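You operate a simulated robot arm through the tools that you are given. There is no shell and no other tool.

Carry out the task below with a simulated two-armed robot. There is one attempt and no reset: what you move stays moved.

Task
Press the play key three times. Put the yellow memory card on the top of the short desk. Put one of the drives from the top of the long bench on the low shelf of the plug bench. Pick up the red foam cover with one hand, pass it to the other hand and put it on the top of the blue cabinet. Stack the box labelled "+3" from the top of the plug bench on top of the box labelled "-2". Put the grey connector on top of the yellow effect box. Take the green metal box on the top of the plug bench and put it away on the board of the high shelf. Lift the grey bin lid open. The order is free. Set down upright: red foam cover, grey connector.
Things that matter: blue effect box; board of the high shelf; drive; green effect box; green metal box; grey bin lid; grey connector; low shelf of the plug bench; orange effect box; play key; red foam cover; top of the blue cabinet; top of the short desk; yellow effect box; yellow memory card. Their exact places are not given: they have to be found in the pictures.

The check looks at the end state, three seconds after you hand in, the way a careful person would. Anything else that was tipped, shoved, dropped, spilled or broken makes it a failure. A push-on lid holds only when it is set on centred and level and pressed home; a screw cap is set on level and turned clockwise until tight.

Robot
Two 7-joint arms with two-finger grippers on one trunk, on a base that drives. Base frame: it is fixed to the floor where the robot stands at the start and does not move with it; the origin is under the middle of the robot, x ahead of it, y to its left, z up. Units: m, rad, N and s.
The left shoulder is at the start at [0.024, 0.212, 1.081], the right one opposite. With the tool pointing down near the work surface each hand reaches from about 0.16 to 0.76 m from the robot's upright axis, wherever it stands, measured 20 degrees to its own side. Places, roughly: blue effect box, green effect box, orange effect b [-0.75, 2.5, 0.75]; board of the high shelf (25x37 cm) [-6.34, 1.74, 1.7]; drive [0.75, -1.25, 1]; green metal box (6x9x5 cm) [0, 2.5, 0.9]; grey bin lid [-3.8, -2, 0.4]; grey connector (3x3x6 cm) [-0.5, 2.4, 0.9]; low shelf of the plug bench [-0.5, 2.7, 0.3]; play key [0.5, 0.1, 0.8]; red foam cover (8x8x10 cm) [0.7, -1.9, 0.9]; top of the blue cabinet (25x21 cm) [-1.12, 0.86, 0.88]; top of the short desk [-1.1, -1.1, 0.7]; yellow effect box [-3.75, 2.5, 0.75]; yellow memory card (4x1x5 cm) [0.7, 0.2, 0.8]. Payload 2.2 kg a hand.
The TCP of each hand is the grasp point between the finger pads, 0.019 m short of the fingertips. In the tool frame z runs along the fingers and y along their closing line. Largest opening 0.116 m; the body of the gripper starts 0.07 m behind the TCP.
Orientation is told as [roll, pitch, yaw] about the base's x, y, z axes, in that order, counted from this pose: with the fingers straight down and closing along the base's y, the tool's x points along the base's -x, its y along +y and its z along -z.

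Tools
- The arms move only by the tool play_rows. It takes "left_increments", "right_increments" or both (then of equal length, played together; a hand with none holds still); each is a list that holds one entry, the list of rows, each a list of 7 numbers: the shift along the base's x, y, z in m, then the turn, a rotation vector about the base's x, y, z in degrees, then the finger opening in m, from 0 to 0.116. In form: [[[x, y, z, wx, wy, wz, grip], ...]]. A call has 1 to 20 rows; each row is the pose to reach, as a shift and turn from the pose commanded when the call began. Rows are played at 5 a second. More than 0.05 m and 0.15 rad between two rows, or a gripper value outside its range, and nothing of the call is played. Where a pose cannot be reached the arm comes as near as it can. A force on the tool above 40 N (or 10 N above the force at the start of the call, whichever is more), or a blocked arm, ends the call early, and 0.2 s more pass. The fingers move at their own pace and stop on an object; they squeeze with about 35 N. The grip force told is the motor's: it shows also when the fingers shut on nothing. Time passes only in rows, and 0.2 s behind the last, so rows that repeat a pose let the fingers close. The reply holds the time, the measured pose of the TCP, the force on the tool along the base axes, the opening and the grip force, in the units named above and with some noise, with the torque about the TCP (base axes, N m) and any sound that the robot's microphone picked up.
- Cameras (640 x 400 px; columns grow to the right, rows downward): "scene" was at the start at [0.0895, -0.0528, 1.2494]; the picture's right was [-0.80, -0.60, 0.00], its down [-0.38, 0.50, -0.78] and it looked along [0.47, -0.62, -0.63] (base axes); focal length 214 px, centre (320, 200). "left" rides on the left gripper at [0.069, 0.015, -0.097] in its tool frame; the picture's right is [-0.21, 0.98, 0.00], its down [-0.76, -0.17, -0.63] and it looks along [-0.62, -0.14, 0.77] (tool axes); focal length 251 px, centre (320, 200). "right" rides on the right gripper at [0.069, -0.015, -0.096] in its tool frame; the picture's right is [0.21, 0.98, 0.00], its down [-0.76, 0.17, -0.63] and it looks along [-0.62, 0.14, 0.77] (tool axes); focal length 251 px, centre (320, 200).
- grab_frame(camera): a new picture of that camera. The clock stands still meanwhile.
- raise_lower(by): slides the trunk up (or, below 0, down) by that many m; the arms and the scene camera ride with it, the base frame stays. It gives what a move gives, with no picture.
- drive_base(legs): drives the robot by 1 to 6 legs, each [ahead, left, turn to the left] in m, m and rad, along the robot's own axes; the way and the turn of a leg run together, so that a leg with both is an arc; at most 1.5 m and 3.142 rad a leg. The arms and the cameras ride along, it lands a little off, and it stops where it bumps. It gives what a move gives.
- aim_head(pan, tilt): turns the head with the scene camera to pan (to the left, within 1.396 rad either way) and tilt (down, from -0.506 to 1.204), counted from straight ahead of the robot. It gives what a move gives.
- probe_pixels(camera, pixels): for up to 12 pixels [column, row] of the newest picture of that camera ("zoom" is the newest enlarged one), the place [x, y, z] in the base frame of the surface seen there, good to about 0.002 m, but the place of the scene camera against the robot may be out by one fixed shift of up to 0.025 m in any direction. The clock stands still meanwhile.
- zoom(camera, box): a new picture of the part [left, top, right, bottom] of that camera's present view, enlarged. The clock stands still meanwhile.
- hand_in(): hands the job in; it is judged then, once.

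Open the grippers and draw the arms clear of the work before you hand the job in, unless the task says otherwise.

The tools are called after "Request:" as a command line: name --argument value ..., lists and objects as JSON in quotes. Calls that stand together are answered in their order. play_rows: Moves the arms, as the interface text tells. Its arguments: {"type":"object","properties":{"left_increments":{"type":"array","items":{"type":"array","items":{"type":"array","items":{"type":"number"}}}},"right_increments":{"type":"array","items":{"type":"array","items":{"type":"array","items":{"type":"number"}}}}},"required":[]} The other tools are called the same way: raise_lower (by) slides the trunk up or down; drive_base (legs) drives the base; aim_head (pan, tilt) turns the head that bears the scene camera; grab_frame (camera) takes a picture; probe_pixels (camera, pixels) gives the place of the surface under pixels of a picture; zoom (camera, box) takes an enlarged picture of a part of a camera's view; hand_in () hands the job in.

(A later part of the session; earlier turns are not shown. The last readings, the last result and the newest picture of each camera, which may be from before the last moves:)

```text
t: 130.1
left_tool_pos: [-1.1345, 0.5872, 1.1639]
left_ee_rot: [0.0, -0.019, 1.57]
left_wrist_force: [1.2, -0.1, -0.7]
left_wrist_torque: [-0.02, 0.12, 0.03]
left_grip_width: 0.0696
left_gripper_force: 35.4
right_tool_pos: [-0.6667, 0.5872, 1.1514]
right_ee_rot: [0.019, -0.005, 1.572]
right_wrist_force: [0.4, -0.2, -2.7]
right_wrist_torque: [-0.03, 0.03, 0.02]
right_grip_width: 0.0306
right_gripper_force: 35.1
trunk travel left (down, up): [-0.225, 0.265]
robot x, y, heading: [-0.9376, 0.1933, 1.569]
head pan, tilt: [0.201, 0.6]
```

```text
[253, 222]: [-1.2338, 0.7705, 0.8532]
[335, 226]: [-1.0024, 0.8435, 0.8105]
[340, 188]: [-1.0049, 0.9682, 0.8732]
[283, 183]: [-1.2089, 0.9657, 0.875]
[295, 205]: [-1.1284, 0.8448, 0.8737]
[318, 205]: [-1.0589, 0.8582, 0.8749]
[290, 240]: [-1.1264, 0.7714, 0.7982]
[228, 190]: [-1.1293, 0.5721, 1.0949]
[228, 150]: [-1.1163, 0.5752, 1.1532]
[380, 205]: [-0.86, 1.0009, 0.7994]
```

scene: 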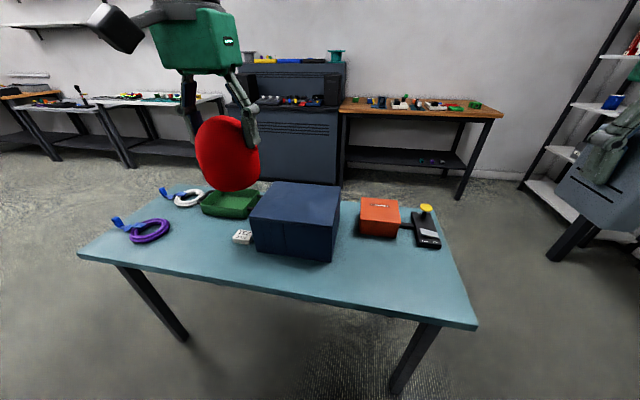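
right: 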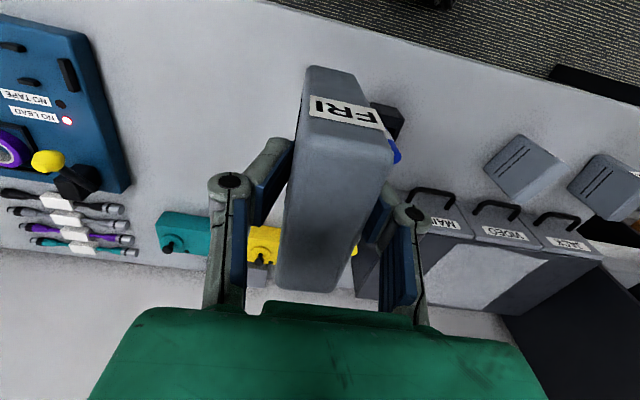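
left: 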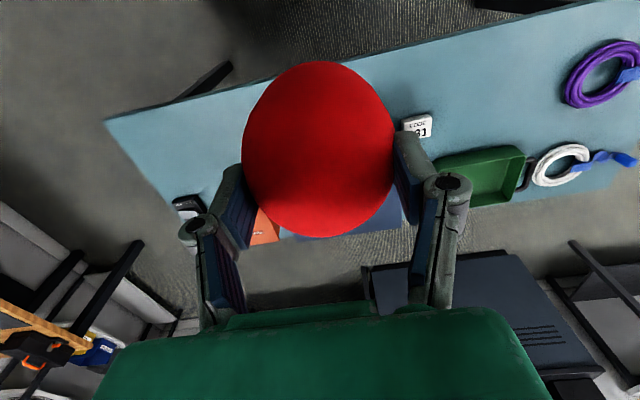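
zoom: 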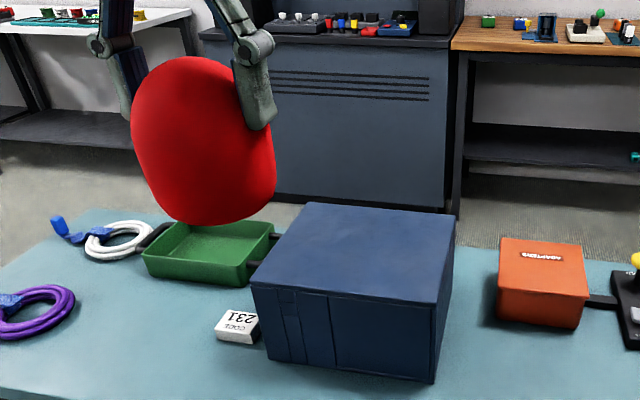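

Request:
probe_pixels --camera "left" --pixels '[[385, 218], [360, 230], [300, 236], [260, 232], [250, 225], [330, 236], [318, 232], [420, 120], [320, 150], [320, 70]]'

```text
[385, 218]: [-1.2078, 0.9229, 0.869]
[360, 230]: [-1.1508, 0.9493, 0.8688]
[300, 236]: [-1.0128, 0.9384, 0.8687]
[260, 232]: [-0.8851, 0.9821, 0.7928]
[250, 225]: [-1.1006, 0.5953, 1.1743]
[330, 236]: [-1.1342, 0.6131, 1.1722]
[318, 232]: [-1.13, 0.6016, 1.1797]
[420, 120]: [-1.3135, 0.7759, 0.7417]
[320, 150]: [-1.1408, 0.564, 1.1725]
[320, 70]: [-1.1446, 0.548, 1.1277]
```

Cabinet top z=0.869 in the wrist camera, centre ≈ (−1.10, 0.88). I move the foam above it and lower to ~2 cm above.

Request:
play_rows --left_increments '[[[0.005, 0.04, 0, 0, 0, 0, 0.05], [0.01, 0.08, 0, 0, 0, 0, 0.05], [0.015, 0.12, 0, 0, 0, 0, 0.05], [0.02, 0.16, 0, 0, 0, 0, 0.05], [0.025, 0.2, 0, 0, 0, 0, 0.05], [0.03, 0.24, 0, 0, 0, 0, 0.05], [0.03, 0.28, 0, 0, 0, 0, 0.05], [0.03, 0.29, -0.03, 0, 0, 0, 0.05], [0.03, 0.29, -0.07, 0, 0, 0, 0.05], [0.03, 0.29, -0.11, 0, 0, 0, 0.05], [0.03, 0.29, -0.15, 0, 0, 0, 0.05], [0.03, 0.29, -0.18, 0, 0, 0, 0.05], [0.03, 0.29, -0.19, 0, 0, 0, 0.05], [0.03, 0.29, -0.19, 0, 0, 0, 0.05]]]'

Request:
grab_frame --camera "scene"

Request:
grab_frame --camera "left"

Request:
zoom --camera "scene" --box '[200, 80, 400, 270]'

```text
t: 133.1
left_tool_pos: [-1.1162, 0.882, 0.9717]
left_ee_rot: [-0.008, -0.018, 1.573]
left_wrist_force: [-0.8, -0.5, -1.3]
left_wrist_torque: [-0.02, -0.01, 0.01]
left_grip_width: 0.0696
left_gripper_force: 34.8
left hand out of reach, approached as far as the arm can: row 7, 8, 9
right_tool_pos: [-0.6822, 0.5878, 1.1535]
right_ee_rot: [0.009, -0.005, 1.572]
right_wrist_force: [-0.4, -0.5, -3.0]
right_wrist_torque: [0.0, -0.04, 0.0]
right_grip_width: 0.0303
right_gripper_force: 35.4
trunk travel left (down, up): [-0.225, 0.265]
robot x, y, heading: [-0.9412, 0.19, 1.565]
head pan, tilt: [0.201, 0.6]
```

```text
taken
```

scene: 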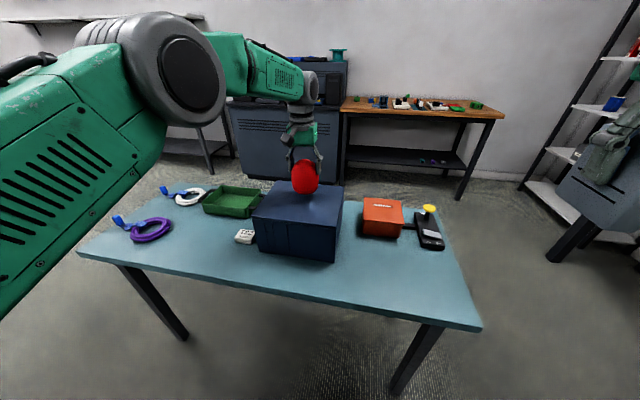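

```text
taken
```

left: 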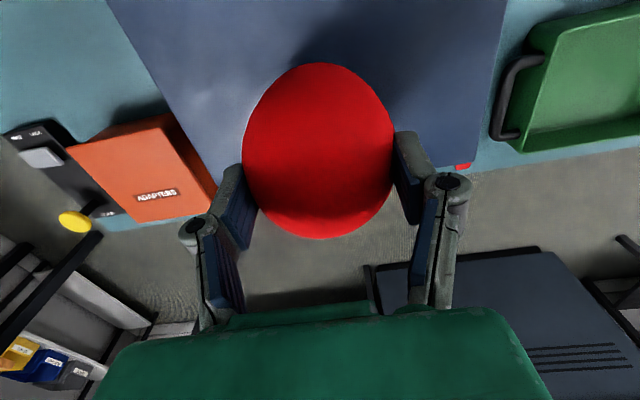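

```text
2.11 times, centred on (300, 175) of scene
```

zoom: 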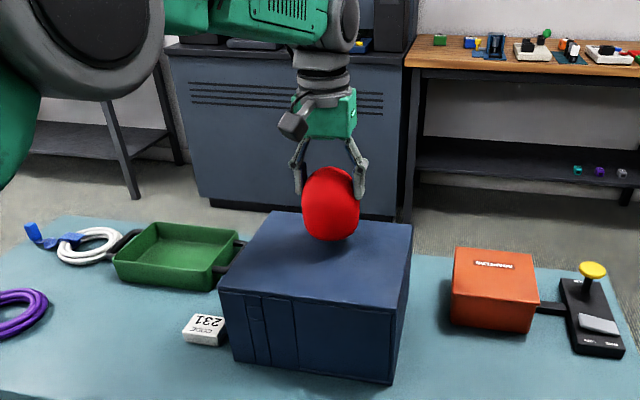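

The foam is centred over the cabinet top with about 2 cm to go. I lower in 2 mm steps until contact.

Request:
play_rows --left_increments '[[[0, 0, -0.006, 0, 0, 0, 0.05], [0, 0, -0.01, 0, 0, 0, 0.05], [0, 0, -0.013, 0, 0, 0, 0.05], [0, 0, -0.015, 0, 0, 0, 0.05], [0, 0, -0.017, 0, 0, 0, 0.05]]]'

```text
t: 134.3
left_tool_pos: [-1.1119, 0.8786, 0.9555]
left_ee_rot: [-0.005, -0.019, 1.573]
left_wrist_force: [0.7, 0.0, 0.3]
left_wrist_torque: [-0.02, -0.01, 0.02]
left_grip_width: 0.0695
left_gripper_force: 35.1
right_tool_pos: [-0.6747, 0.5872, 1.1547]
right_ee_rot: [0.013, -0.006, 1.573]
right_wrist_force: [-0.3, -0.3, -1.8]
right_wrist_torque: [-0.01, 0.02, -0.01]
right_grip_width: 0.0305
right_gripper_force: 35.3
trunk travel left (down, up): [-0.225, 0.265]
robot x, y, heading: [-0.9381, 0.191, 1.568]
head pan, tilt: [0.201, 0.6]
```

No contact yet at TCP z 0.9555; I continue down in small steps.

Request:
play_rows --left_increments '[[[0, 0, -0.002, 0, 0, 0, 0.05], [0, 0, -0.004, 0, 0, 0, 0.05], [0, 0, -0.005, 0, 0, 0, 0.05], [0, 0, -0.006, 0, 0, 0, 0.05]]]'

```text
t: 135.3
left_tool_pos: [-1.1141, 0.8779, 0.9476]
left_ee_rot: [-0.005, -0.018, 1.575]
left_wrist_force: [-1.0, -0.1, 0.0]
left_wrist_torque: [-0.01, -0.02, 0.02]
left_grip_width: 0.0697
left_gripper_force: 35.3
right_tool_pos: [-0.6771, 0.5868, 1.1537]
right_ee_rot: [0.013, -0.006, 1.572]
right_wrist_force: [-0.1, 0.0, -2.3]
right_wrist_torque: [0.0, 0.01, 0.05]
right_grip_width: 0.0306
right_gripper_force: 35.2
trunk travel left (down, up): [-0.225, 0.265]
robot x, y, heading: [-0.9394, 0.1953, 1.564]
head pan, tilt: [0.201, 0.6]
```

Still free at 0.948. I look at the gap with a zoom before lowering further.

Request:
zoom --camera "scene" --box '[250, 120, 350, 240]'

Request:
play_rows --left_increments '[[[0, 0, -0.001, 0, 0, 0, 0.05], [0, 0, -0.002, 0, 0, 0, 0.05], [0, 0, -0.003, 0, 0, 0, 0.05]]]'

```text
3.33 times, centred on (300, 180) of scene
```

zoom: 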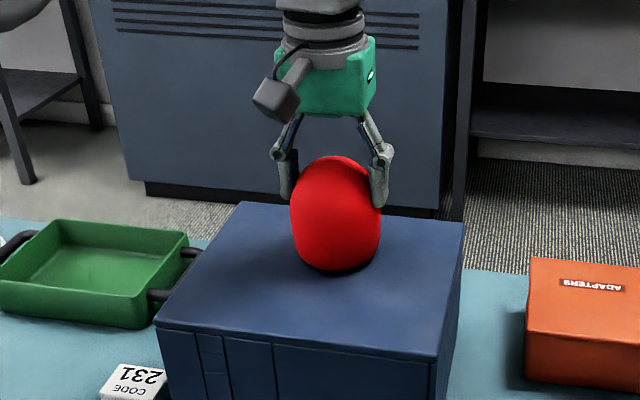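

```text
t: 136.1
left_tool_pos: [-1.1136, 0.8792, 0.9488]
left_ee_rot: [-0.005, -0.024, 1.572]
left_wrist_force: [-0.2, 1.7, 8.5]
left_wrist_torque: [-0.22, 0.17, 0.0]
left_grip_width: 0.0698
left_gripper_force: 35.4
right_tool_pos: [-0.6764, 0.5851, 1.1537]
right_ee_rot: [0.012, -0.005, 1.572]
right_wrist_force: [0.1, -0.2, -2.5]
right_wrist_torque: [0.01, 0.03, 0.0]
right_grip_width: 0.0305
right_gripper_force: 34.5
trunk travel left (down, up): [-0.225, 0.265]
robot x, y, heading: [-0.9389, 0.1918, 1.561]
head pan, tilt: [0.201, 0.6]
```

Contact begins (8.5 N). I press 2 mm more so that the base seats flat, then open gradually.

Request:
play_rows --left_increments '[[[0, 0, -0.001, 0, 0, 0, 0.05], [0, 0, -0.002, 0, 0, 0, 0.05], [0, 0, -0.002, 0, 0, 0, 0.05]]]'

```text
t: 136.9
left_tool_pos: [-1.1134, 0.8778, 0.9477]
left_ee_rot: [-0.004, -0.025, 1.573]
left_wrist_force: [0.5, 7.8, 26.7]
left_wrist_torque: [-0.17, 0.17, -0.04]
left_grip_width: 0.07
left_gripper_force: 34.9
right_tool_pos: [-0.6759, 0.5859, 1.1532]
right_ee_rot: [0.012, -0.008, 1.574]
right_wrist_force: [0.8, -0.4, -1.8]
right_wrist_torque: [0.01, -0.03, 0.0]
right_grip_width: 0.0305
right_gripper_force: 34.8
trunk travel left (down, up): [-0.225, 0.265]
robot x, y, heading: [-0.9391, 0.1957, 1.559]
head pan, tilt: [0.201, 0.6]
```

Request:
play_rows --left_increments '[[[0, 0, 0.0015, 0, 0, 0, 0.05], [0, 0, 0.0015, 0, 0, 0, 0.072], [0, 0, 0.0015, 0, 0, 0, 0.078], [0, 0, 0.0015, 0, 0, 0, 0.086], [0, 0, 0.0015, 0, 0, 0, 0.1], [0, 0, 0.0015, 0, 0, 0, 0.116], [0, 0, 0.0015, 0, 0, 0, 0.116]]]'

Request:
grab_frame --camera "left"

Request:
zoom --camera "scene" --box '[250, 120, 350, 240]'

```text
t: 138.5
left_tool_pos: [-1.1136, 0.8783, 0.9453]
left_ee_rot: [-0.006, -0.02, 1.572]
left_wrist_force: [-0.1, 0.6, 0.1]
left_wrist_torque: [0.0, -0.01, 0.01]
left_grip_width: 0.1159
left_gripper_force: 0.1
right_tool_pos: [-0.6769, 0.5884, 1.1532]
right_ee_rot: [0.012, -0.004, 1.573]
right_wrist_force: [-0.5, 0.3, -2.5]
right_wrist_torque: [0.01, -0.01, 0.01]
right_grip_width: 0.0307
right_gripper_force: 34.9
trunk travel left (down, up): [-0.225, 0.265]
robot x, y, heading: [-0.9372, 0.1889, 1.567]
head pan, tilt: [0.201, 0.6]
```

```text
taken
```

left: 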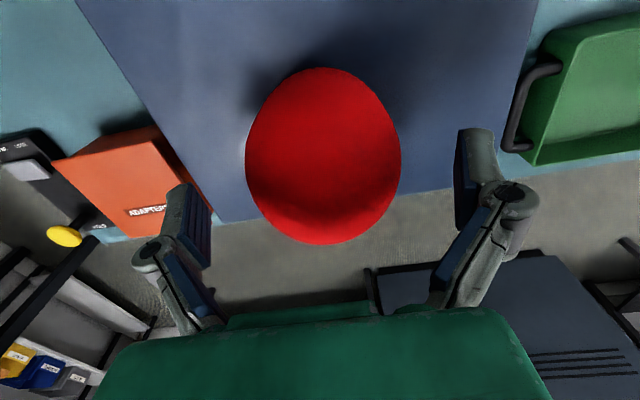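

```text
3.33 times, centred on (300, 180) of scene
```

zoom: 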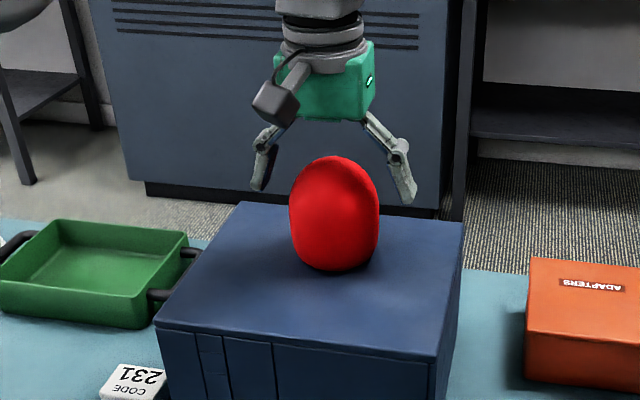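

The foam stands upright on the cabinet. I lift the left hand straight up and retract it.

Request:
play_rows --left_increments '[[[0, 0, 0.03, 0, 0, 0, 0.116], [0, 0, 0.07, 0, 0, 0, 0.116], [0, 0, 0.11, 0, 0, 0, 0.116], [0, 0, 0.15, 0, 0, 0, 0.116], [0, -0.03, 0.17, 0, 0, 0, 0.116], [0, -0.07, 0.17, 0, 0, 0, 0.116], [0, -0.11, 0.17, 0, 0, 0, 0.116], [0, -0.15, 0.17, 0, 0, 0, 0.116], [0, -0.19, 0.17, 0, 0, 0, 0.116], [0, -0.23, 0.17, 0, 0, 0, 0.116], [0, -0.27, 0.17, 0, 0, 0, 0.116], [0, -0.29, 0.17, 0, 0, 0, 0.116]]]'

Request:
grab_frame --camera "scene"

Request:
aim_head --pan -0.5 --tilt 0.35

Request:
grab_frame --camera "scene"

```text
t: 141.1
left_tool_pos: [-1.118, 0.5891, 1.1149]
left_ee_rot: [-0.01, -0.02, 1.571]
left_wrist_force: [-0.5, 0.7, -0.1]
left_wrist_torque: [-0.03, 0.01, 0.02]
left_grip_width: 0.1163
left_gripper_force: 0.0
right_tool_pos: [-0.6807, 0.5878, 1.1535]
right_ee_rot: [0.01, -0.005, 1.572]
right_wrist_force: [0.0, 0.5, -2.0]
right_wrist_torque: [-0.03, -0.03, -0.01]
right_grip_width: 0.0305
right_gripper_force: 34.6
trunk travel left (down, up): [-0.225, 0.265]
robot x, y, heading: [-0.94, 0.1918, 1.563]
head pan, tilt: [0.201, 0.6]
```

```text
taken
```

scene: 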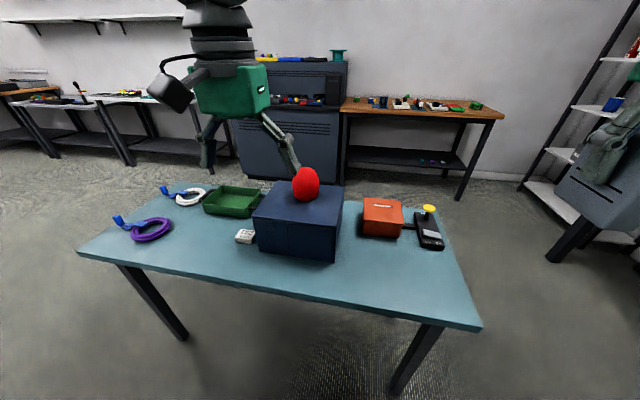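

```text
t: 142.2
left_tool_pos: [-1.1147, 0.5882, 1.1151]
left_ee_rot: [-0.007, -0.019, 1.572]
left_wrist_force: [-0.3, 0.0, -0.4]
left_wrist_torque: [-0.02, 0.0, -0.01]
left_grip_width: 0.1159
left_gripper_force: 0.0
right_tool_pos: [-0.6793, 0.5881, 1.1538]
right_ee_rot: [0.011, -0.005, 1.573]
right_wrist_force: [0.8, -0.6, -2.8]
right_wrist_torque: [0.0, 0.01, 0.01]
right_grip_width: 0.0307
right_gripper_force: 35.2
trunk travel left (down, up): [-0.225, 0.265]
robot x, y, heading: [-0.9405, 0.1889, 1.571]
head pan, tilt: [-0.499, 0.351]
```

```text
taken
```

scene: 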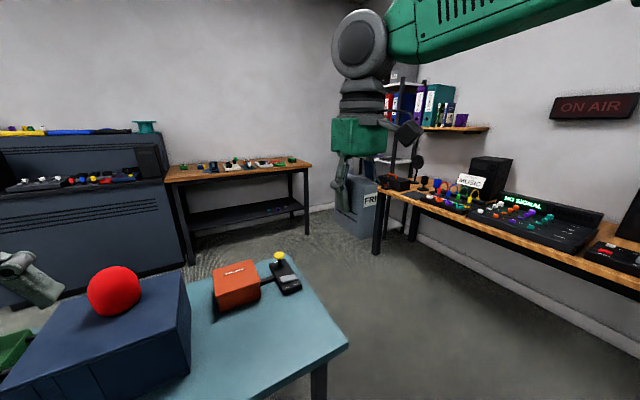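

The foam cover stands upright on the blue cabinet. Now to the plug bench (wooden bench at rear with dark low shelf): I strafe right to the corridor between table and desk, then go forward.

Request:
drive_base --legs '[[0, -0.84, 0], [0.8, 0, 0]]'

Request:
aim_head --pan 0.15 --tilt 0.5

Request:
grab_frame --camera "scene"

```text
t: 150.5
left_tool_pos: [-0.2955, 1.377, 1.1153]
left_ee_rot: [-0.006, -0.019, 1.594]
left_wrist_force: [-0.1, -0.5, 0.5]
left_wrist_torque: [-0.01, 0.03, 0.01]
left_grip_width: 0.1165
left_gripper_force: 0.0
right_tool_pos: [0.1416, 1.3852, 1.1539]
right_ee_rot: [0.011, -0.006, 1.595]
right_wrist_force: [0.1, 0.2, -2.4]
right_wrist_torque: [0.0, 0.01, -0.02]
right_grip_width: 0.0304
right_gripper_force: 35.1
trunk travel left (down, up): [-0.225, 0.265]
robot x, y, heading: [-0.1137, 0.9855, 1.59]
head pan, tilt: [-0.499, 0.351]
```

```text
t: 151.5
left_tool_pos: [-0.296, 1.3746, 1.1168]
left_ee_rot: [-0.006, -0.021, 1.596]
left_wrist_force: [-0.1, 0.1, 0.3]
left_wrist_torque: [0.0, -0.04, 0.0]
left_grip_width: 0.1162
left_gripper_force: 0.1
right_tool_pos: [0.1426, 1.3841, 1.154]
right_ee_rot: [0.013, -0.008, 1.595]
right_wrist_force: [0.5, -0.4, -2.0]
right_wrist_torque: [0.04, -0.01, -0.01]
right_grip_width: 0.0306
right_gripper_force: 34.9
trunk travel left (down, up): [-0.225, 0.265]
robot x, y, heading: [-0.115, 0.9832, 1.59]
head pan, tilt: [0.15, 0.499]
```

```text
taken
```

scene: 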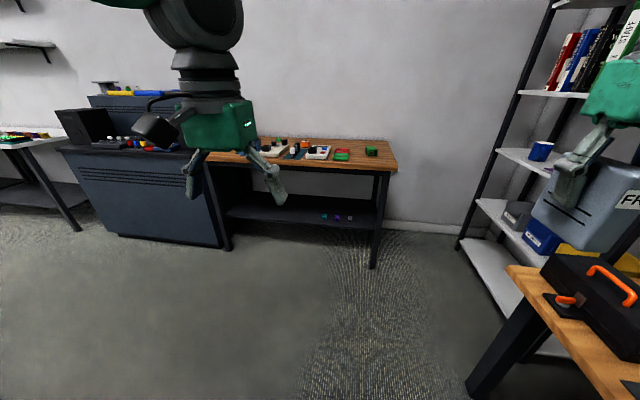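

Request:
probe_pixels --camera "scene" --pixels '[[385, 175], [340, 172], [300, 215], [350, 228], [340, 215], [372, 265], [290, 210], [345, 150], [230, 245], [475, 390], [320, 150], [462, 245]]'

Request:
zoom --camera "scene" --box '[220, 120, 420, 270]'

```text
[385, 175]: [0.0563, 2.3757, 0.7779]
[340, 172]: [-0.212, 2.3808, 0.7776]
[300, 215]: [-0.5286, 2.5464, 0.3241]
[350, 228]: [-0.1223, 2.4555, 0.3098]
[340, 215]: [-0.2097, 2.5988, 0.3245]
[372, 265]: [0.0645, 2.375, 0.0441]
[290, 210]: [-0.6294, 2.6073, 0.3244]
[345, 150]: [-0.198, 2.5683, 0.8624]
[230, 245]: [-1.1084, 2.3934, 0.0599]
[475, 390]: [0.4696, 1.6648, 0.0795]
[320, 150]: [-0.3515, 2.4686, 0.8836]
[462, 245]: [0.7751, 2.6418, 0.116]
```

```text
2.67 times, centred on (320, 195) of scene
```

zoom: 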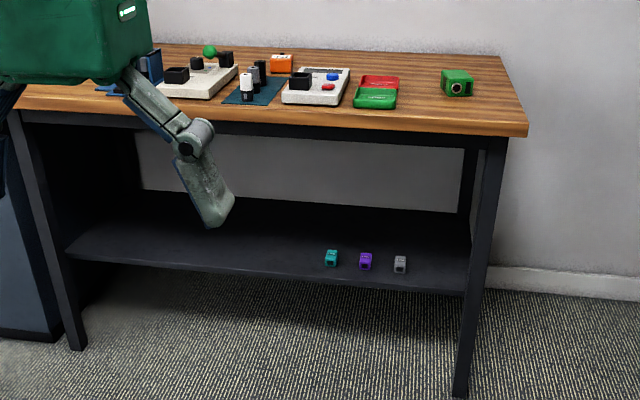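

The plug bench: top z≈0.84, front edge y≈2.375, low shelf z≈0.3245 beginning at y≈2.46. I drive closer, then inspect its top.

Request:
drive_base --legs '[[0.55, 0, -0.02], [0.25, 0.2, 0]]'

Request:
aim_head --pan 0 --tilt 0.7

Request:
grab_frame --camera "scene"

```text
t: 156.4
left_tool_pos: [-0.4765, 2.1772, 1.1176]
left_ee_rot: [0.006, -0.02, 1.573]
left_wrist_force: [0.6, 0.3, -0.5]
left_wrist_torque: [-0.03, 0.08, -0.01]
left_grip_width: 0.1159
left_gripper_force: 0.1
right_tool_pos: [-0.0402, 2.1775, 1.1517]
right_ee_rot: [0.024, -0.006, 1.575]
right_wrist_force: [0.7, 0.0, -3.0]
right_wrist_torque: [-0.05, 0.09, 0.03]
right_grip_width: 0.0305
right_gripper_force: 34.4
trunk travel left (down, up): [-0.225, 0.265]
robot x, y, heading: [-0.3127, 1.785, 1.567]
head pan, tilt: [0.15, 0.499]
```

```text
t: 157.2
left_tool_pos: [-0.4795, 2.1756, 1.1178]
left_ee_rot: [0.001, -0.023, 1.572]
left_wrist_force: [1.1, 0.1, -0.7]
left_wrist_torque: [0.01, 0.0, 0.02]
left_grip_width: 0.1162
left_gripper_force: 0.1
right_tool_pos: [-0.0428, 2.1759, 1.1535]
right_ee_rot: [0.019, -0.006, 1.574]
right_wrist_force: [0.7, -0.3, -1.9]
right_wrist_torque: [0.02, 0.03, -0.03]
right_grip_width: 0.0306
right_gripper_force: 34.9
trunk travel left (down, up): [-0.225, 0.265]
robot x, y, heading: [-0.3119, 1.7833, 1.568]
head pan, tilt: [0.0, 0.7]
```

```text
taken
```

scene: 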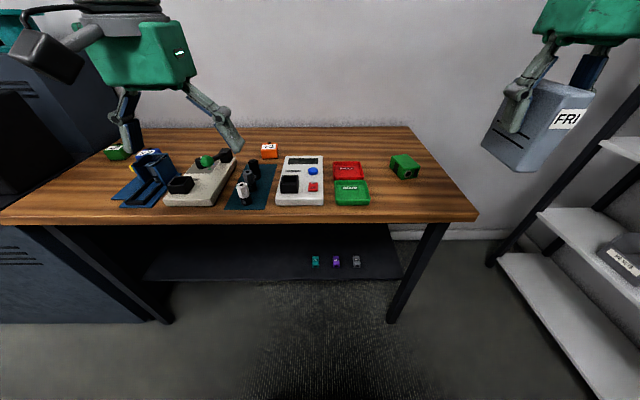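

Request:
zoom --camera "scene" --box '[80, 120, 280, 230]'

Request:
zoom --camera "scene" --box '[220, 120, 480, 280]'

```text
3.20 times, centred on (180, 175) of scene
```

zoom: 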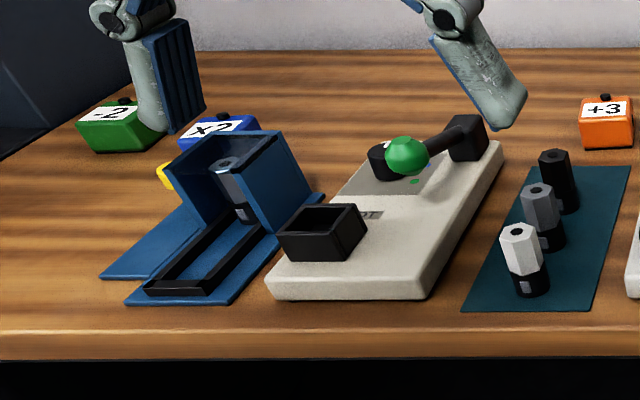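

```text
2.46 times, centred on (350, 200) of scene
```

zoom: 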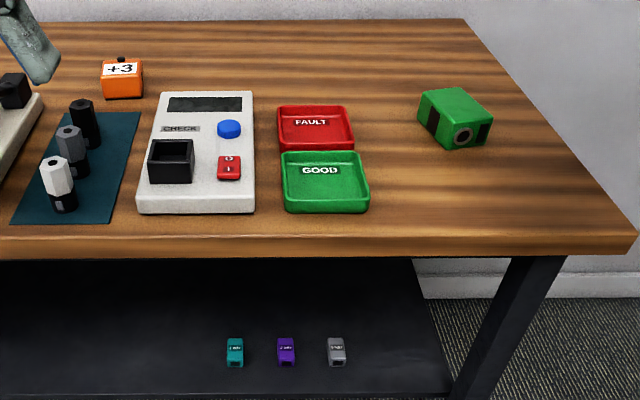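

I see boxes "−2" (green), "x2" (blue), "+3" (orange), a white/grey/black connector row on the teal mat, another connector in the blue fixture, and the green metal box. I probe all of them.

Request:
probe_pixels --camera "scene" --pixels '[[268, 148], [268, 155], [115, 150], [150, 152], [250, 182], [243, 190], [255, 170], [152, 172], [405, 160], [400, 200], [440, 205], [350, 190]]'

Request:
zoom --camera "scene" --box '[220, 150, 290, 215]'

```text
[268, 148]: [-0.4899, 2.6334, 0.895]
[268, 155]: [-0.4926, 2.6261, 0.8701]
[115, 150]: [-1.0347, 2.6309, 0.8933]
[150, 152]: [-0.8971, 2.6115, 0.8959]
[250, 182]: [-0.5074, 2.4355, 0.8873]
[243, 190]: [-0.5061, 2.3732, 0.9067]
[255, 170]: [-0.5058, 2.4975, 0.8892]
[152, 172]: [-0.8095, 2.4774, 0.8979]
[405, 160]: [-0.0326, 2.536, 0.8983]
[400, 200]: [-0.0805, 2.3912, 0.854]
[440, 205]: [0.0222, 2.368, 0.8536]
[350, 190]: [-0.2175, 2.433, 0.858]
```

```text
6.15 times, centred on (255, 182) of scene
```

zoom: 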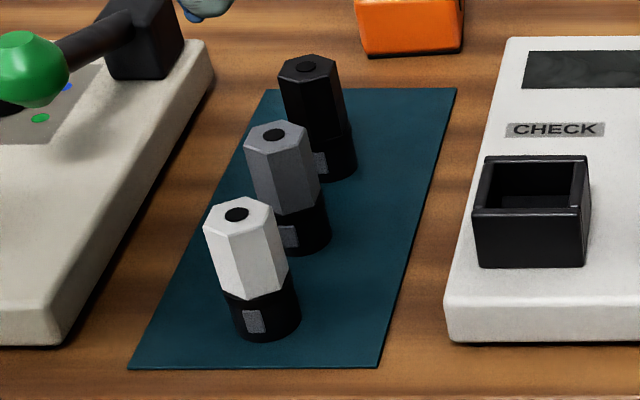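

Grey connector (middle on the mat) ≈ (−0.507, 2.44). To reach into the low shelf I need the drive gripped with a pitched hand, so I'll set the drive briefly on a free spot at the front right of the bench (≈(−0.06, 2.41)) and re-grip it. First I check that spot with the right wrist camera.

Request:
grab_frame --camera "right"

```text
taken
```

right: 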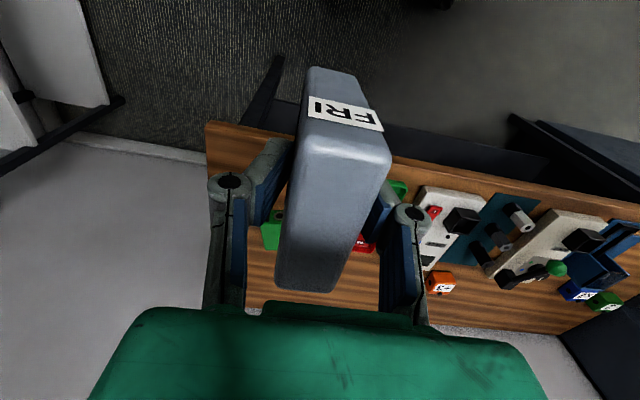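

Request:
probe_pixels --camera "right" --pixels '[[270, 140], [268, 135], [250, 150], [300, 130], [240, 130], [270, 235], [400, 185], [398, 172], [440, 285], [525, 215], [260, 280], [210, 140]]'

```text
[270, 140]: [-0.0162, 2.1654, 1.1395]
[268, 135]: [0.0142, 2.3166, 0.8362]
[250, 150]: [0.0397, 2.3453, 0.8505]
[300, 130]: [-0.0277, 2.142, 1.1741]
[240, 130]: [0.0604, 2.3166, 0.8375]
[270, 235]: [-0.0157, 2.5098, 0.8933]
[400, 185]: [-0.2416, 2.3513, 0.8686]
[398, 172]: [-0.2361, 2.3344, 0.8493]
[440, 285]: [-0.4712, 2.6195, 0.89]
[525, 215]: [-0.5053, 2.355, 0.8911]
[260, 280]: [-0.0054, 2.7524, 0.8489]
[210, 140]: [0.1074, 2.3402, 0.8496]
```

Bench top z≈0.8495, front edge y≈2.32; the green box front is at y≈2.51. I carry the drive to (−0.05, 2.41) and lower it near the top.

Request:
play_rows --right_increments '[[[-0.002, 0.04, 0, 0, 0, 0, 0.01], [-0.004, 0.08, 0, 0, 0, 0, 0.01], [-0.006, 0.12, 0, 0, 0, 0, 0.01], [-0.008, 0.16, 0, 0, 0, 0, 0.01], [-0.008, 0.2, 0, 0, 0, 0, 0.01], [-0.008, 0.234, 0, 0, 0, 0, 0.01], [-0.008, 0.234, -0.04, 0, 0, 0, 0.01], [-0.008, 0.234, -0.08, 0, 0, 0, 0.01], [-0.008, 0.234, -0.12, 0, 0, 0, 0.01], [-0.008, 0.234, -0.16, 0, 0, 0, 0.01], [-0.008, 0.234, -0.2, 0, 0, 0, 0.01], [-0.008, 0.234, -0.22, 0, 0, 0, 0.01], [-0.008, 0.234, -0.22, 0, 0, 0, 0.01]]]'

Request:
zoom --camera "scene" --box '[320, 80, 500, 240]'

```text
t: 160.0
left_tool_pos: [-0.4873, 2.1758, 1.1178]
left_ee_rot: [-0.003, -0.022, 1.574]
left_wrist_force: [0.0, 0.3, -0.2]
left_wrist_torque: [0.0, 0.01, 0.01]
left_grip_width: 0.1158
left_gripper_force: 0.1
right_tool_pos: [-0.0597, 2.4102, 0.9348]
right_ee_rot: [0.011, -0.009, 1.574]
right_wrist_force: [0.7, 0.5, -2.5]
right_wrist_torque: [0.01, 0.04, -0.01]
right_grip_width: 0.0307
right_gripper_force: 35.1
trunk travel left (down, up): [-0.225, 0.265]
robot x, y, heading: [-0.3116, 1.7845, 1.57]
head pan, tilt: [0.0, 0.7]
```

```text
2.50 times, centred on (410, 160) of scene
```

zoom: 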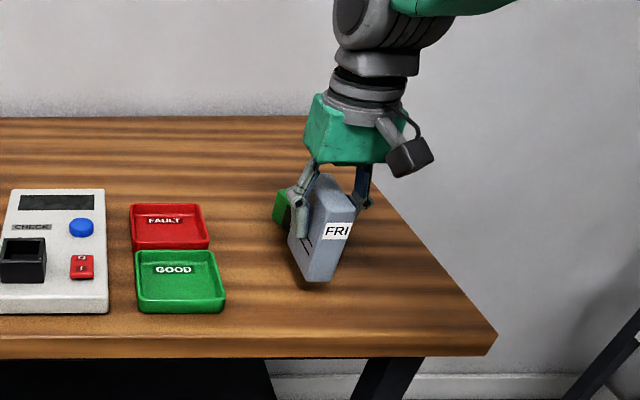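

The drive is ~2 cm above the top at a free spot. I lower it in small steps to contact.

Request:
play_rows --right_increments '[[[0, 0, -0.01, 0, 0, 0, 0.01], [0, 0, -0.016, 0, 0, 0, 0.01], [0, 0, -0.019, 0, 0, 0, 0.01], [0, 0, -0.021, 0, 0, 0, 0.01], [0, 0, -0.022, 0, 0, 0, 0.01]]]'

```text
t: 161.2
left_tool_pos: [-0.4951, 2.1758, 1.1149]
left_ee_rot: [-0.009, -0.022, 1.574]
left_wrist_force: [-0.3, 0.4, -0.1]
left_wrist_torque: [-0.02, -0.02, 0.0]
left_grip_width: 0.1161
left_gripper_force: 0.0
right_tool_pos: [-0.0657, 2.4089, 0.9132]
right_ee_rot: [0.007, -0.005, 1.576]
right_wrist_force: [0.6, 0.3, -3.4]
right_wrist_torque: [-0.01, -0.02, 0.0]
right_grip_width: 0.0304
right_gripper_force: 35.2
trunk travel left (down, up): [-0.225, 0.265]
robot x, y, heading: [-0.3199, 1.7834, 1.568]
head pan, tilt: [0.0, 0.7]
```

No contact yet (only the drive's weight). I continue down 1 mm at a time.

Request:
play_rows --right_increments '[[[0, 0, -0.001, 0, 0, 0, 0.01], [0, 0, -0.002, 0, 0, 0, 0.01], [0, 0, -0.003, 0, 0, 0, 0.01], [0, 0, -0.003, 0, 0, 0, 0.01]]]'

```text
t: 162.2
left_tool_pos: [-0.4908, 2.1747, 1.1167]
left_ee_rot: [-0.007, -0.023, 1.574]
left_wrist_force: [-0.5, 1.0, 0.1]
left_wrist_torque: [-0.01, 0.01, 0.02]
left_grip_width: 0.1161
left_gripper_force: 0.0
right_tool_pos: [-0.063, 2.4094, 0.9127]
right_ee_rot: [0.012, -0.01, 1.575]
right_wrist_force: [4.0, 1.4, 13.3]
right_wrist_torque: [-0.47, -0.07, 0.12]
right_grip_width: 0.0306
right_gripper_force: 35.1
trunk travel left (down, up): [-0.225, 0.265]
robot x, y, heading: [-0.314, 1.7884, 1.566]
head pan, tilt: [0.0, 0.7]
```

The drive touches down (13 N). I open the fingers and rise.

Request:
play_rows --right_increments '[[[0, 0, 0.001, 0, 0, 0, 0.03], [0, 0, 0.001, 0, 0, 0, 0.034], [0, 0, 0.001, 0, 0, 0, 0.04], [0, 0, 0.001, 0, 0, 0, 0.05], [0, 0, 0.001, 0, 0, 0, 0.07], [0, 0, 0.03, 0, 0, 0, 0.07], [0, 0, 0.07, 0, 0, 0, 0.07], [0, 0, 0.11, 0, 0, 0, 0.07], [0, 0, 0.14, 0, 0, 0, 0.07]]]'

Request:
grab_frame --camera "right"

Request:
zoom --camera "scene" --box '[320, 80, 500, 240]'

```text
t: 164.2
left_tool_pos: [-0.4915, 2.175, 1.116]
left_ee_rot: [-0.007, -0.022, 1.574]
left_wrist_force: [-0.1, -1.2, -0.3]
left_wrist_torque: [0.0, 0.01, 0.0]
left_grip_width: 0.116
left_gripper_force: 0.1
right_tool_pos: [-0.0634, 2.4103, 1.0498]
right_ee_rot: [0.011, -0.01, 1.574]
right_wrist_force: [-0.2, 0.2, -0.3]
right_wrist_torque: [0.03, -0.01, 0.01]
right_grip_width: 0.07
right_gripper_force: 0.0
trunk travel left (down, up): [-0.225, 0.265]
robot x, y, heading: [-0.3138, 1.7876, 1.571]
head pan, tilt: [0.0, 0.7]
```

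```text
taken
```

right: 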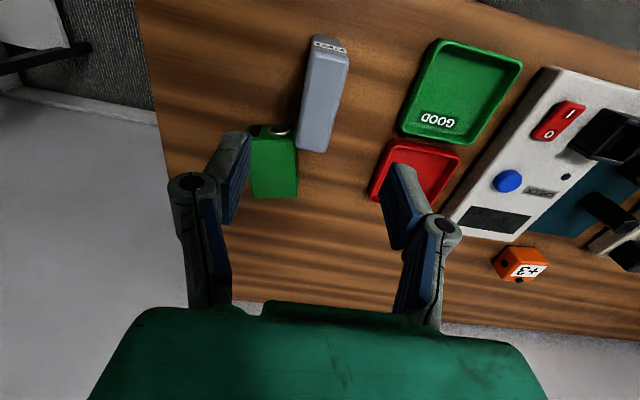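

```text
2.50 times, centred on (410, 160) of scene
```

zoom: 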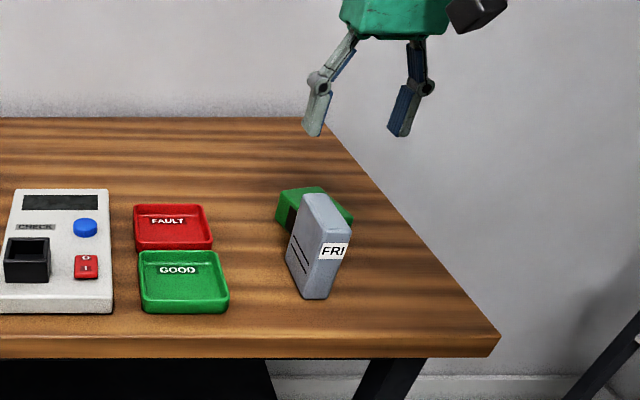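

The drive stands free on the bench. I probe it for the pitched re-grip.

Request:
zoom --camera "right" --box '[240, 20, 400, 180]'

Request:
probe_pixels --camera "right" --pixels '[[311, 60], [343, 62], [303, 142], [325, 145], [325, 95], [328, 43], [315, 42], [343, 48], [285, 130], [262, 140], [410, 100], [300, 60]]'

```text
2.50 times, centred on (320, 100) of right
```

zoom: 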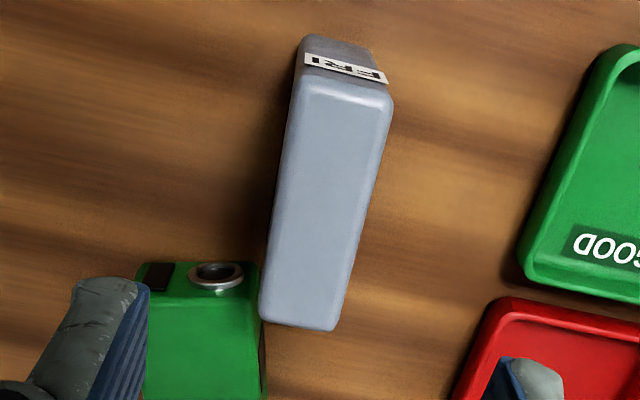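

```text
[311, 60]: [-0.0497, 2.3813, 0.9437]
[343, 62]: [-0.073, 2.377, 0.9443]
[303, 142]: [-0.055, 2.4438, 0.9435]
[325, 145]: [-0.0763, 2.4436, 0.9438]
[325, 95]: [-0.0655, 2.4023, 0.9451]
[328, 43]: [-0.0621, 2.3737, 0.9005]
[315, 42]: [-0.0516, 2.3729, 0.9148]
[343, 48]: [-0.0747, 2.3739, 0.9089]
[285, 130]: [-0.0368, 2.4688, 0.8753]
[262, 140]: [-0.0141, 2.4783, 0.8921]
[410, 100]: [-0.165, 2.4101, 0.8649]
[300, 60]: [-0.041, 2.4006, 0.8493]
```

Drive centre (−0.063, 2.410), top 0.944. I back the right hand off and pitch it 55° forward.

Request:
play_rows --right_increments '[[[0, -0.02, 0, 8, 0, 0, 0.07], [0, -0.045, 0, 16, 0, 0, 0.07], [0, -0.07, 0, 24, 0, 0, 0.07], [0, -0.095, 0, 32, 0, 0, 0.07], [0, -0.12, 0, 40, 0, 0, 0.07], [0, -0.14, 0, 48, 0, 0, 0.07], [0, -0.15, 0, 55, 0, 0, 0.07], [0, -0.15, 0, 55, 0, 0, 0.07]]]'

Request:
grab_frame --camera "right"

Request:
grab_frame --camera "scene"

```text
t: 166.0
left_tool_pos: [-0.4889, 2.1765, 1.1166]
left_ee_rot: [-0.005, -0.02, 1.575]
left_wrist_force: [-0.6, 0.5, -0.4]
left_wrist_torque: [-0.01, 0.02, 0.01]
left_grip_width: 0.116
left_gripper_force: 0.1
right_tool_pos: [-0.062, 2.2606, 1.0486]
right_ee_rot: [0.006, -0.967, 1.575]
right_wrist_force: [-1.3, 1.1, 0.0]
right_wrist_torque: [-0.03, 0.01, 0.01]
right_grip_width: 0.0701
right_gripper_force: 0.0
right hand out of reach, approached as far as the arm can: row 6
trunk travel left (down, up): [-0.225, 0.265]
robot x, y, heading: [-0.3135, 1.7827, 1.571]
head pan, tilt: [0.0, 0.7]
```

```text
taken
```

right: 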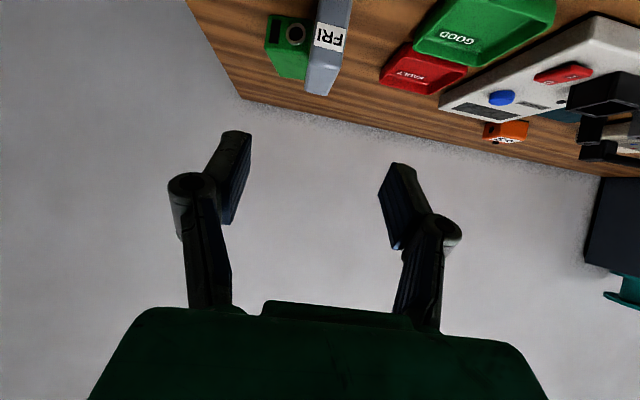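

```text
taken
```

scene: 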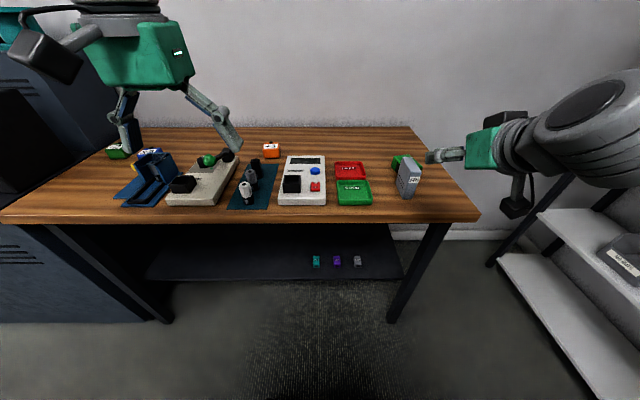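

The hand is pitched 55°. I approach along the tool axis around the drive.

Request:
play_rows --right_increments '[[[-0.001, 0.02, -0.04, 0, 0, 0, 0.07], [-0.001, 0.045, -0.075, 0, 0, 0, 0.07], [-0.001, 0.062, -0.0966, 0, 0, 0, 0.07], [-0.001, 0.09, -0.116, 0, 0, 0, 0.07], [-0.001, 0.118, -0.136, 0, 0, 0, 0.07], [-0.001, 0.1444, -0.154, 0, 0, 0, 0.07], [-0.001, 0.1444, -0.154, 0, 0, 0, 0.07]]]'

Request:
grab_frame --camera "right"

Request:
zoom --camera "scene" --box '[320, 80, 540, 240]'

```text
t: 167.6
left_tool_pos: [-0.4903, 2.1743, 1.1172]
left_ee_rot: [-0.006, -0.025, 1.574]
left_wrist_force: [-0.2, 0.5, 0.2]
left_wrist_torque: [0.01, -0.04, 0.0]
left_grip_width: 0.1159
left_gripper_force: 0.1
right_tool_pos: [-0.0638, 2.4038, 0.8938]
right_ee_rot: [0.006, -0.969, 1.577]
right_wrist_force: [1.0, 0.2, -0.8]
right_wrist_torque: [0.0, -0.03, -0.01]
right_grip_width: 0.0701
right_gripper_force: 0.0
trunk travel left (down, up): [-0.225, 0.265]
robot x, y, heading: [-0.3127, 1.7883, 1.57]
head pan, tilt: [0.0, 0.7]
```

```text
taken
```

right: 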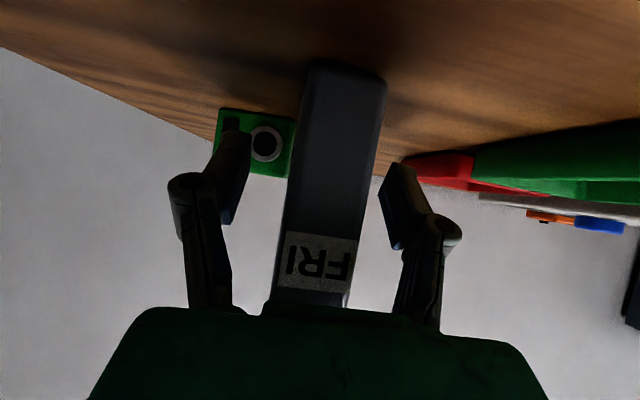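

```text
2.50 times, centred on (430, 160) of scene
```

zoom: 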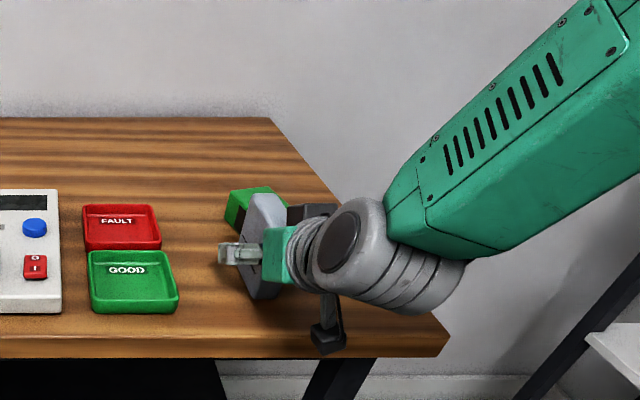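

The drive is centred between the pads (as in the earlier grip). I close.

Request:
play_rows --right_increments '[[[0, 0, 0, 0, 0, 0, 0.05], [0, 0, 0, 0, 0, 0, 0.04], [0, 0, 0, 0, 0, 0, 0.03], [0, 0, 0, 0, 0, 0, 0.02], [0, 0, 0, 0, 0, 0, 0.01], [0, 0, 0, 0, 0, 0, 0.01]]]'

Request:
play_rows --right_increments '[[[0, 0, 0.01, 0, 0, 0, 0.01], [0, 0, 0.03, 0, 0, 0, 0.01], [0, 0, 0.06, 0, 0, 0, 0.01], [0, -0.03, 0.09, 0, 0, 0, 0.01], [0, -0.07, 0.1, 0, 0, 0, 0.01], [0, -0.11, 0.1, 0, 0, 0, 0.01], [0, -0.15, 0.1, 0, 0, 0, 0.01], [0, -0.15, 0.1, 0, 0, 0, 0.01]]]'

Request:
grab_frame --camera "right"

Request:
grab_frame --camera "scene"

```text
t: 169.0
left_tool_pos: [-0.4911, 2.176, 1.1162]
left_ee_rot: [-0.007, -0.023, 1.575]
left_wrist_force: [-0.1, -0.2, -0.1]
left_wrist_torque: [0.04, 0.02, -0.02]
left_grip_width: 0.1162
left_gripper_force: 0.1
right_tool_pos: [-0.0646, 2.4034, 0.8929]
right_ee_rot: [0.006, -0.968, 1.578]
right_wrist_force: [0.5, -1.2, 1.7]
right_wrist_torque: [0.01, -0.01, 0.0]
right_grip_width: 0.0307
right_gripper_force: 35.0
trunk travel left (down, up): [-0.225, 0.265]
robot x, y, heading: [-0.3134, 1.7849, 1.567]
head pan, tilt: [0.0, 0.7]
```

```text
t: 170.8
left_tool_pos: [-0.4906, 2.1763, 1.1155]
left_ee_rot: [-0.007, -0.021, 1.574]
left_wrist_force: [0.3, 0.2, -0.6]
left_wrist_torque: [0.0, 0.0, -0.01]
left_grip_width: 0.116
left_gripper_force: 0.0
right_tool_pos: [-0.0624, 2.2566, 0.9952]
right_ee_rot: [0.004, -0.965, 1.579]
right_wrist_force: [-0.8, -0.3, -2.4]
right_wrist_torque: [-0.01, -0.01, 0.0]
right_grip_width: 0.0305
right_gripper_force: 35.0
trunk travel left (down, up): [-0.225, 0.265]
robot x, y, heading: [-0.3099, 1.7846, 1.57]
head pan, tilt: [0.0, 0.7]
```

```text
taken
```

right: 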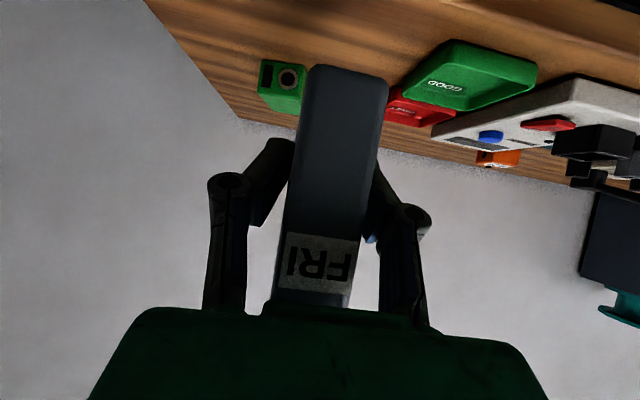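

```text
taken
```

scene: 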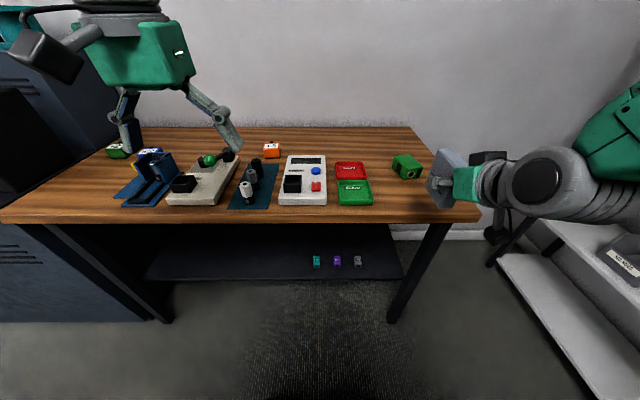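

The drive is re-gripped and lifted. I probe the low shelf for a free region and the small boxes there.

Request:
probe_pixels --camera "scene" --pixels '[[316, 258], [337, 258], [358, 258], [280, 255], [240, 255], [220, 270], [280, 277], [240, 232], [180, 255], [300, 222], [390, 275]]'

```text
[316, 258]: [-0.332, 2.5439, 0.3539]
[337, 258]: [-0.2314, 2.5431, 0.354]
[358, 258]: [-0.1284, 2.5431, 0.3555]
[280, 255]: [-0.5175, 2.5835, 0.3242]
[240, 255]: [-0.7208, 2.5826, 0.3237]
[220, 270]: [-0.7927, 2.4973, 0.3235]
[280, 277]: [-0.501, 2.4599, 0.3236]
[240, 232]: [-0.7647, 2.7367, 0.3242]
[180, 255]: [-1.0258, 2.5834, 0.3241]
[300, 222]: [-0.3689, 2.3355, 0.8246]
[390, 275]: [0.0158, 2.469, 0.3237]
```

The left half of the low shelf is free (teal box at x≈−0.31). I back off and strafe left so the right hand faces the free part around x≈−0.5, and raise the left hand so that it stays clear when the trunk goes down.

Request:
drive_base --legs '[[-0.15, 0.36, 0]]'

Request:
play_rows --left_increments '[[[0, 0, 0.03, 0, 0, 0, 0.05], [0, 0, 0.07, 0, 0, 0, 0.05], [0, 0, 0.11, 0, 0, 0, 0.05], [0, 0, 0.14, 0, 0, 0, 0.05], [0, 0, 0.14, 0, 0, 0, 0.05]]]'

Request:
raise_lower --by -0.2

Request:
aim_head --pan 0 --tilt 0.5

Request:
grab_frame --camera "scene"

```text
t: 173.2
left_tool_pos: [-0.8541, 2.0293, 1.1162]
left_ee_rot: [-0.008, -0.023, 1.575]
left_wrist_force: [0.1, 0.3, -0.4]
left_wrist_torque: [0.0, -0.02, -0.01]
left_grip_width: 0.1159
left_gripper_force: 0.0
right_tool_pos: [-0.4267, 2.1102, 0.9948]
right_ee_rot: [0.003, -0.967, 1.581]
right_wrist_force: [0.7, -0.1, -2.4]
right_wrist_torque: [-0.02, 0.01, -0.02]
right_grip_width: 0.0307
right_gripper_force: 34.6
trunk travel left (down, up): [-0.225, 0.265]
robot x, y, heading: [-0.6761, 1.6408, 1.566]
head pan, tilt: [0.0, 0.7]
```

```text
t: 174.4
left_tool_pos: [-0.8527, 2.0276, 1.2574]
left_ee_rot: [-0.009, -0.027, 1.574]
left_wrist_force: [0.0, -0.1, -0.3]
left_wrist_torque: [0.02, -0.01, 0.03]
left_grip_width: 0.0499
left_gripper_force: 0.1
right_tool_pos: [-0.4265, 2.1083, 0.9964]
right_ee_rot: [0.002, -0.968, 1.579]
right_wrist_force: [0.0, -0.1, -1.4]
right_wrist_torque: [-0.04, -0.01, 0.0]
right_grip_width: 0.0308
right_gripper_force: 35.0
trunk travel left (down, up): [-0.225, 0.265]
robot x, y, heading: [-0.6784, 1.6378, 1.572]
head pan, tilt: [0.0, 0.7]
```

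```text
t: 176.6
left_tool_pos: [-0.8541, 2.0268, 1.0574]
left_ee_rot: [-0.009, -0.024, 1.573]
left_wrist_force: [0.1, -0.6, 0.1]
left_wrist_torque: [-0.01, 0.0, 0.01]
left_grip_width: 0.0496
left_gripper_force: 0.0
right_tool_pos: [-0.4275, 2.1073, 0.7968]
right_ee_rot: [0.003, -0.97, 1.578]
right_wrist_force: [-1.1, -0.2, -2.4]
right_wrist_torque: [-0.02, 0.0, 0.01]
right_grip_width: 0.0307
right_gripper_force: 34.3
trunk travel left (down, up): [-0.025, 0.465]
robot x, y, heading: [-0.6759, 1.6381, 1.57]
head pan, tilt: [0.0, 0.7]
```

```text
t: 177.3
left_tool_pos: [-0.8534, 2.0276, 1.0569]
left_ee_rot: [-0.009, -0.024, 1.576]
left_wrist_force: [0.1, 0.6, -0.3]
left_wrist_torque: [-0.01, 0.0, -0.03]
left_grip_width: 0.0498
left_gripper_force: 0.1
right_tool_pos: [-0.4272, 2.1078, 0.7973]
right_ee_rot: [0.002, -0.97, 1.579]
right_wrist_force: [-0.5, -0.5, -2.9]
right_wrist_torque: [-0.01, 0.01, -0.01]
right_grip_width: 0.0305
right_gripper_force: 34.9
trunk travel left (down, up): [-0.025, 0.465]
robot x, y, heading: [-0.6738, 1.6337, 1.567]
head pan, tilt: [0.0, 0.499]
```

```text
taken
```

scene: 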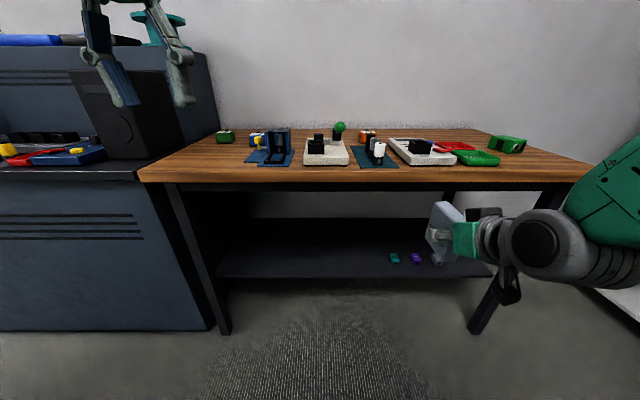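

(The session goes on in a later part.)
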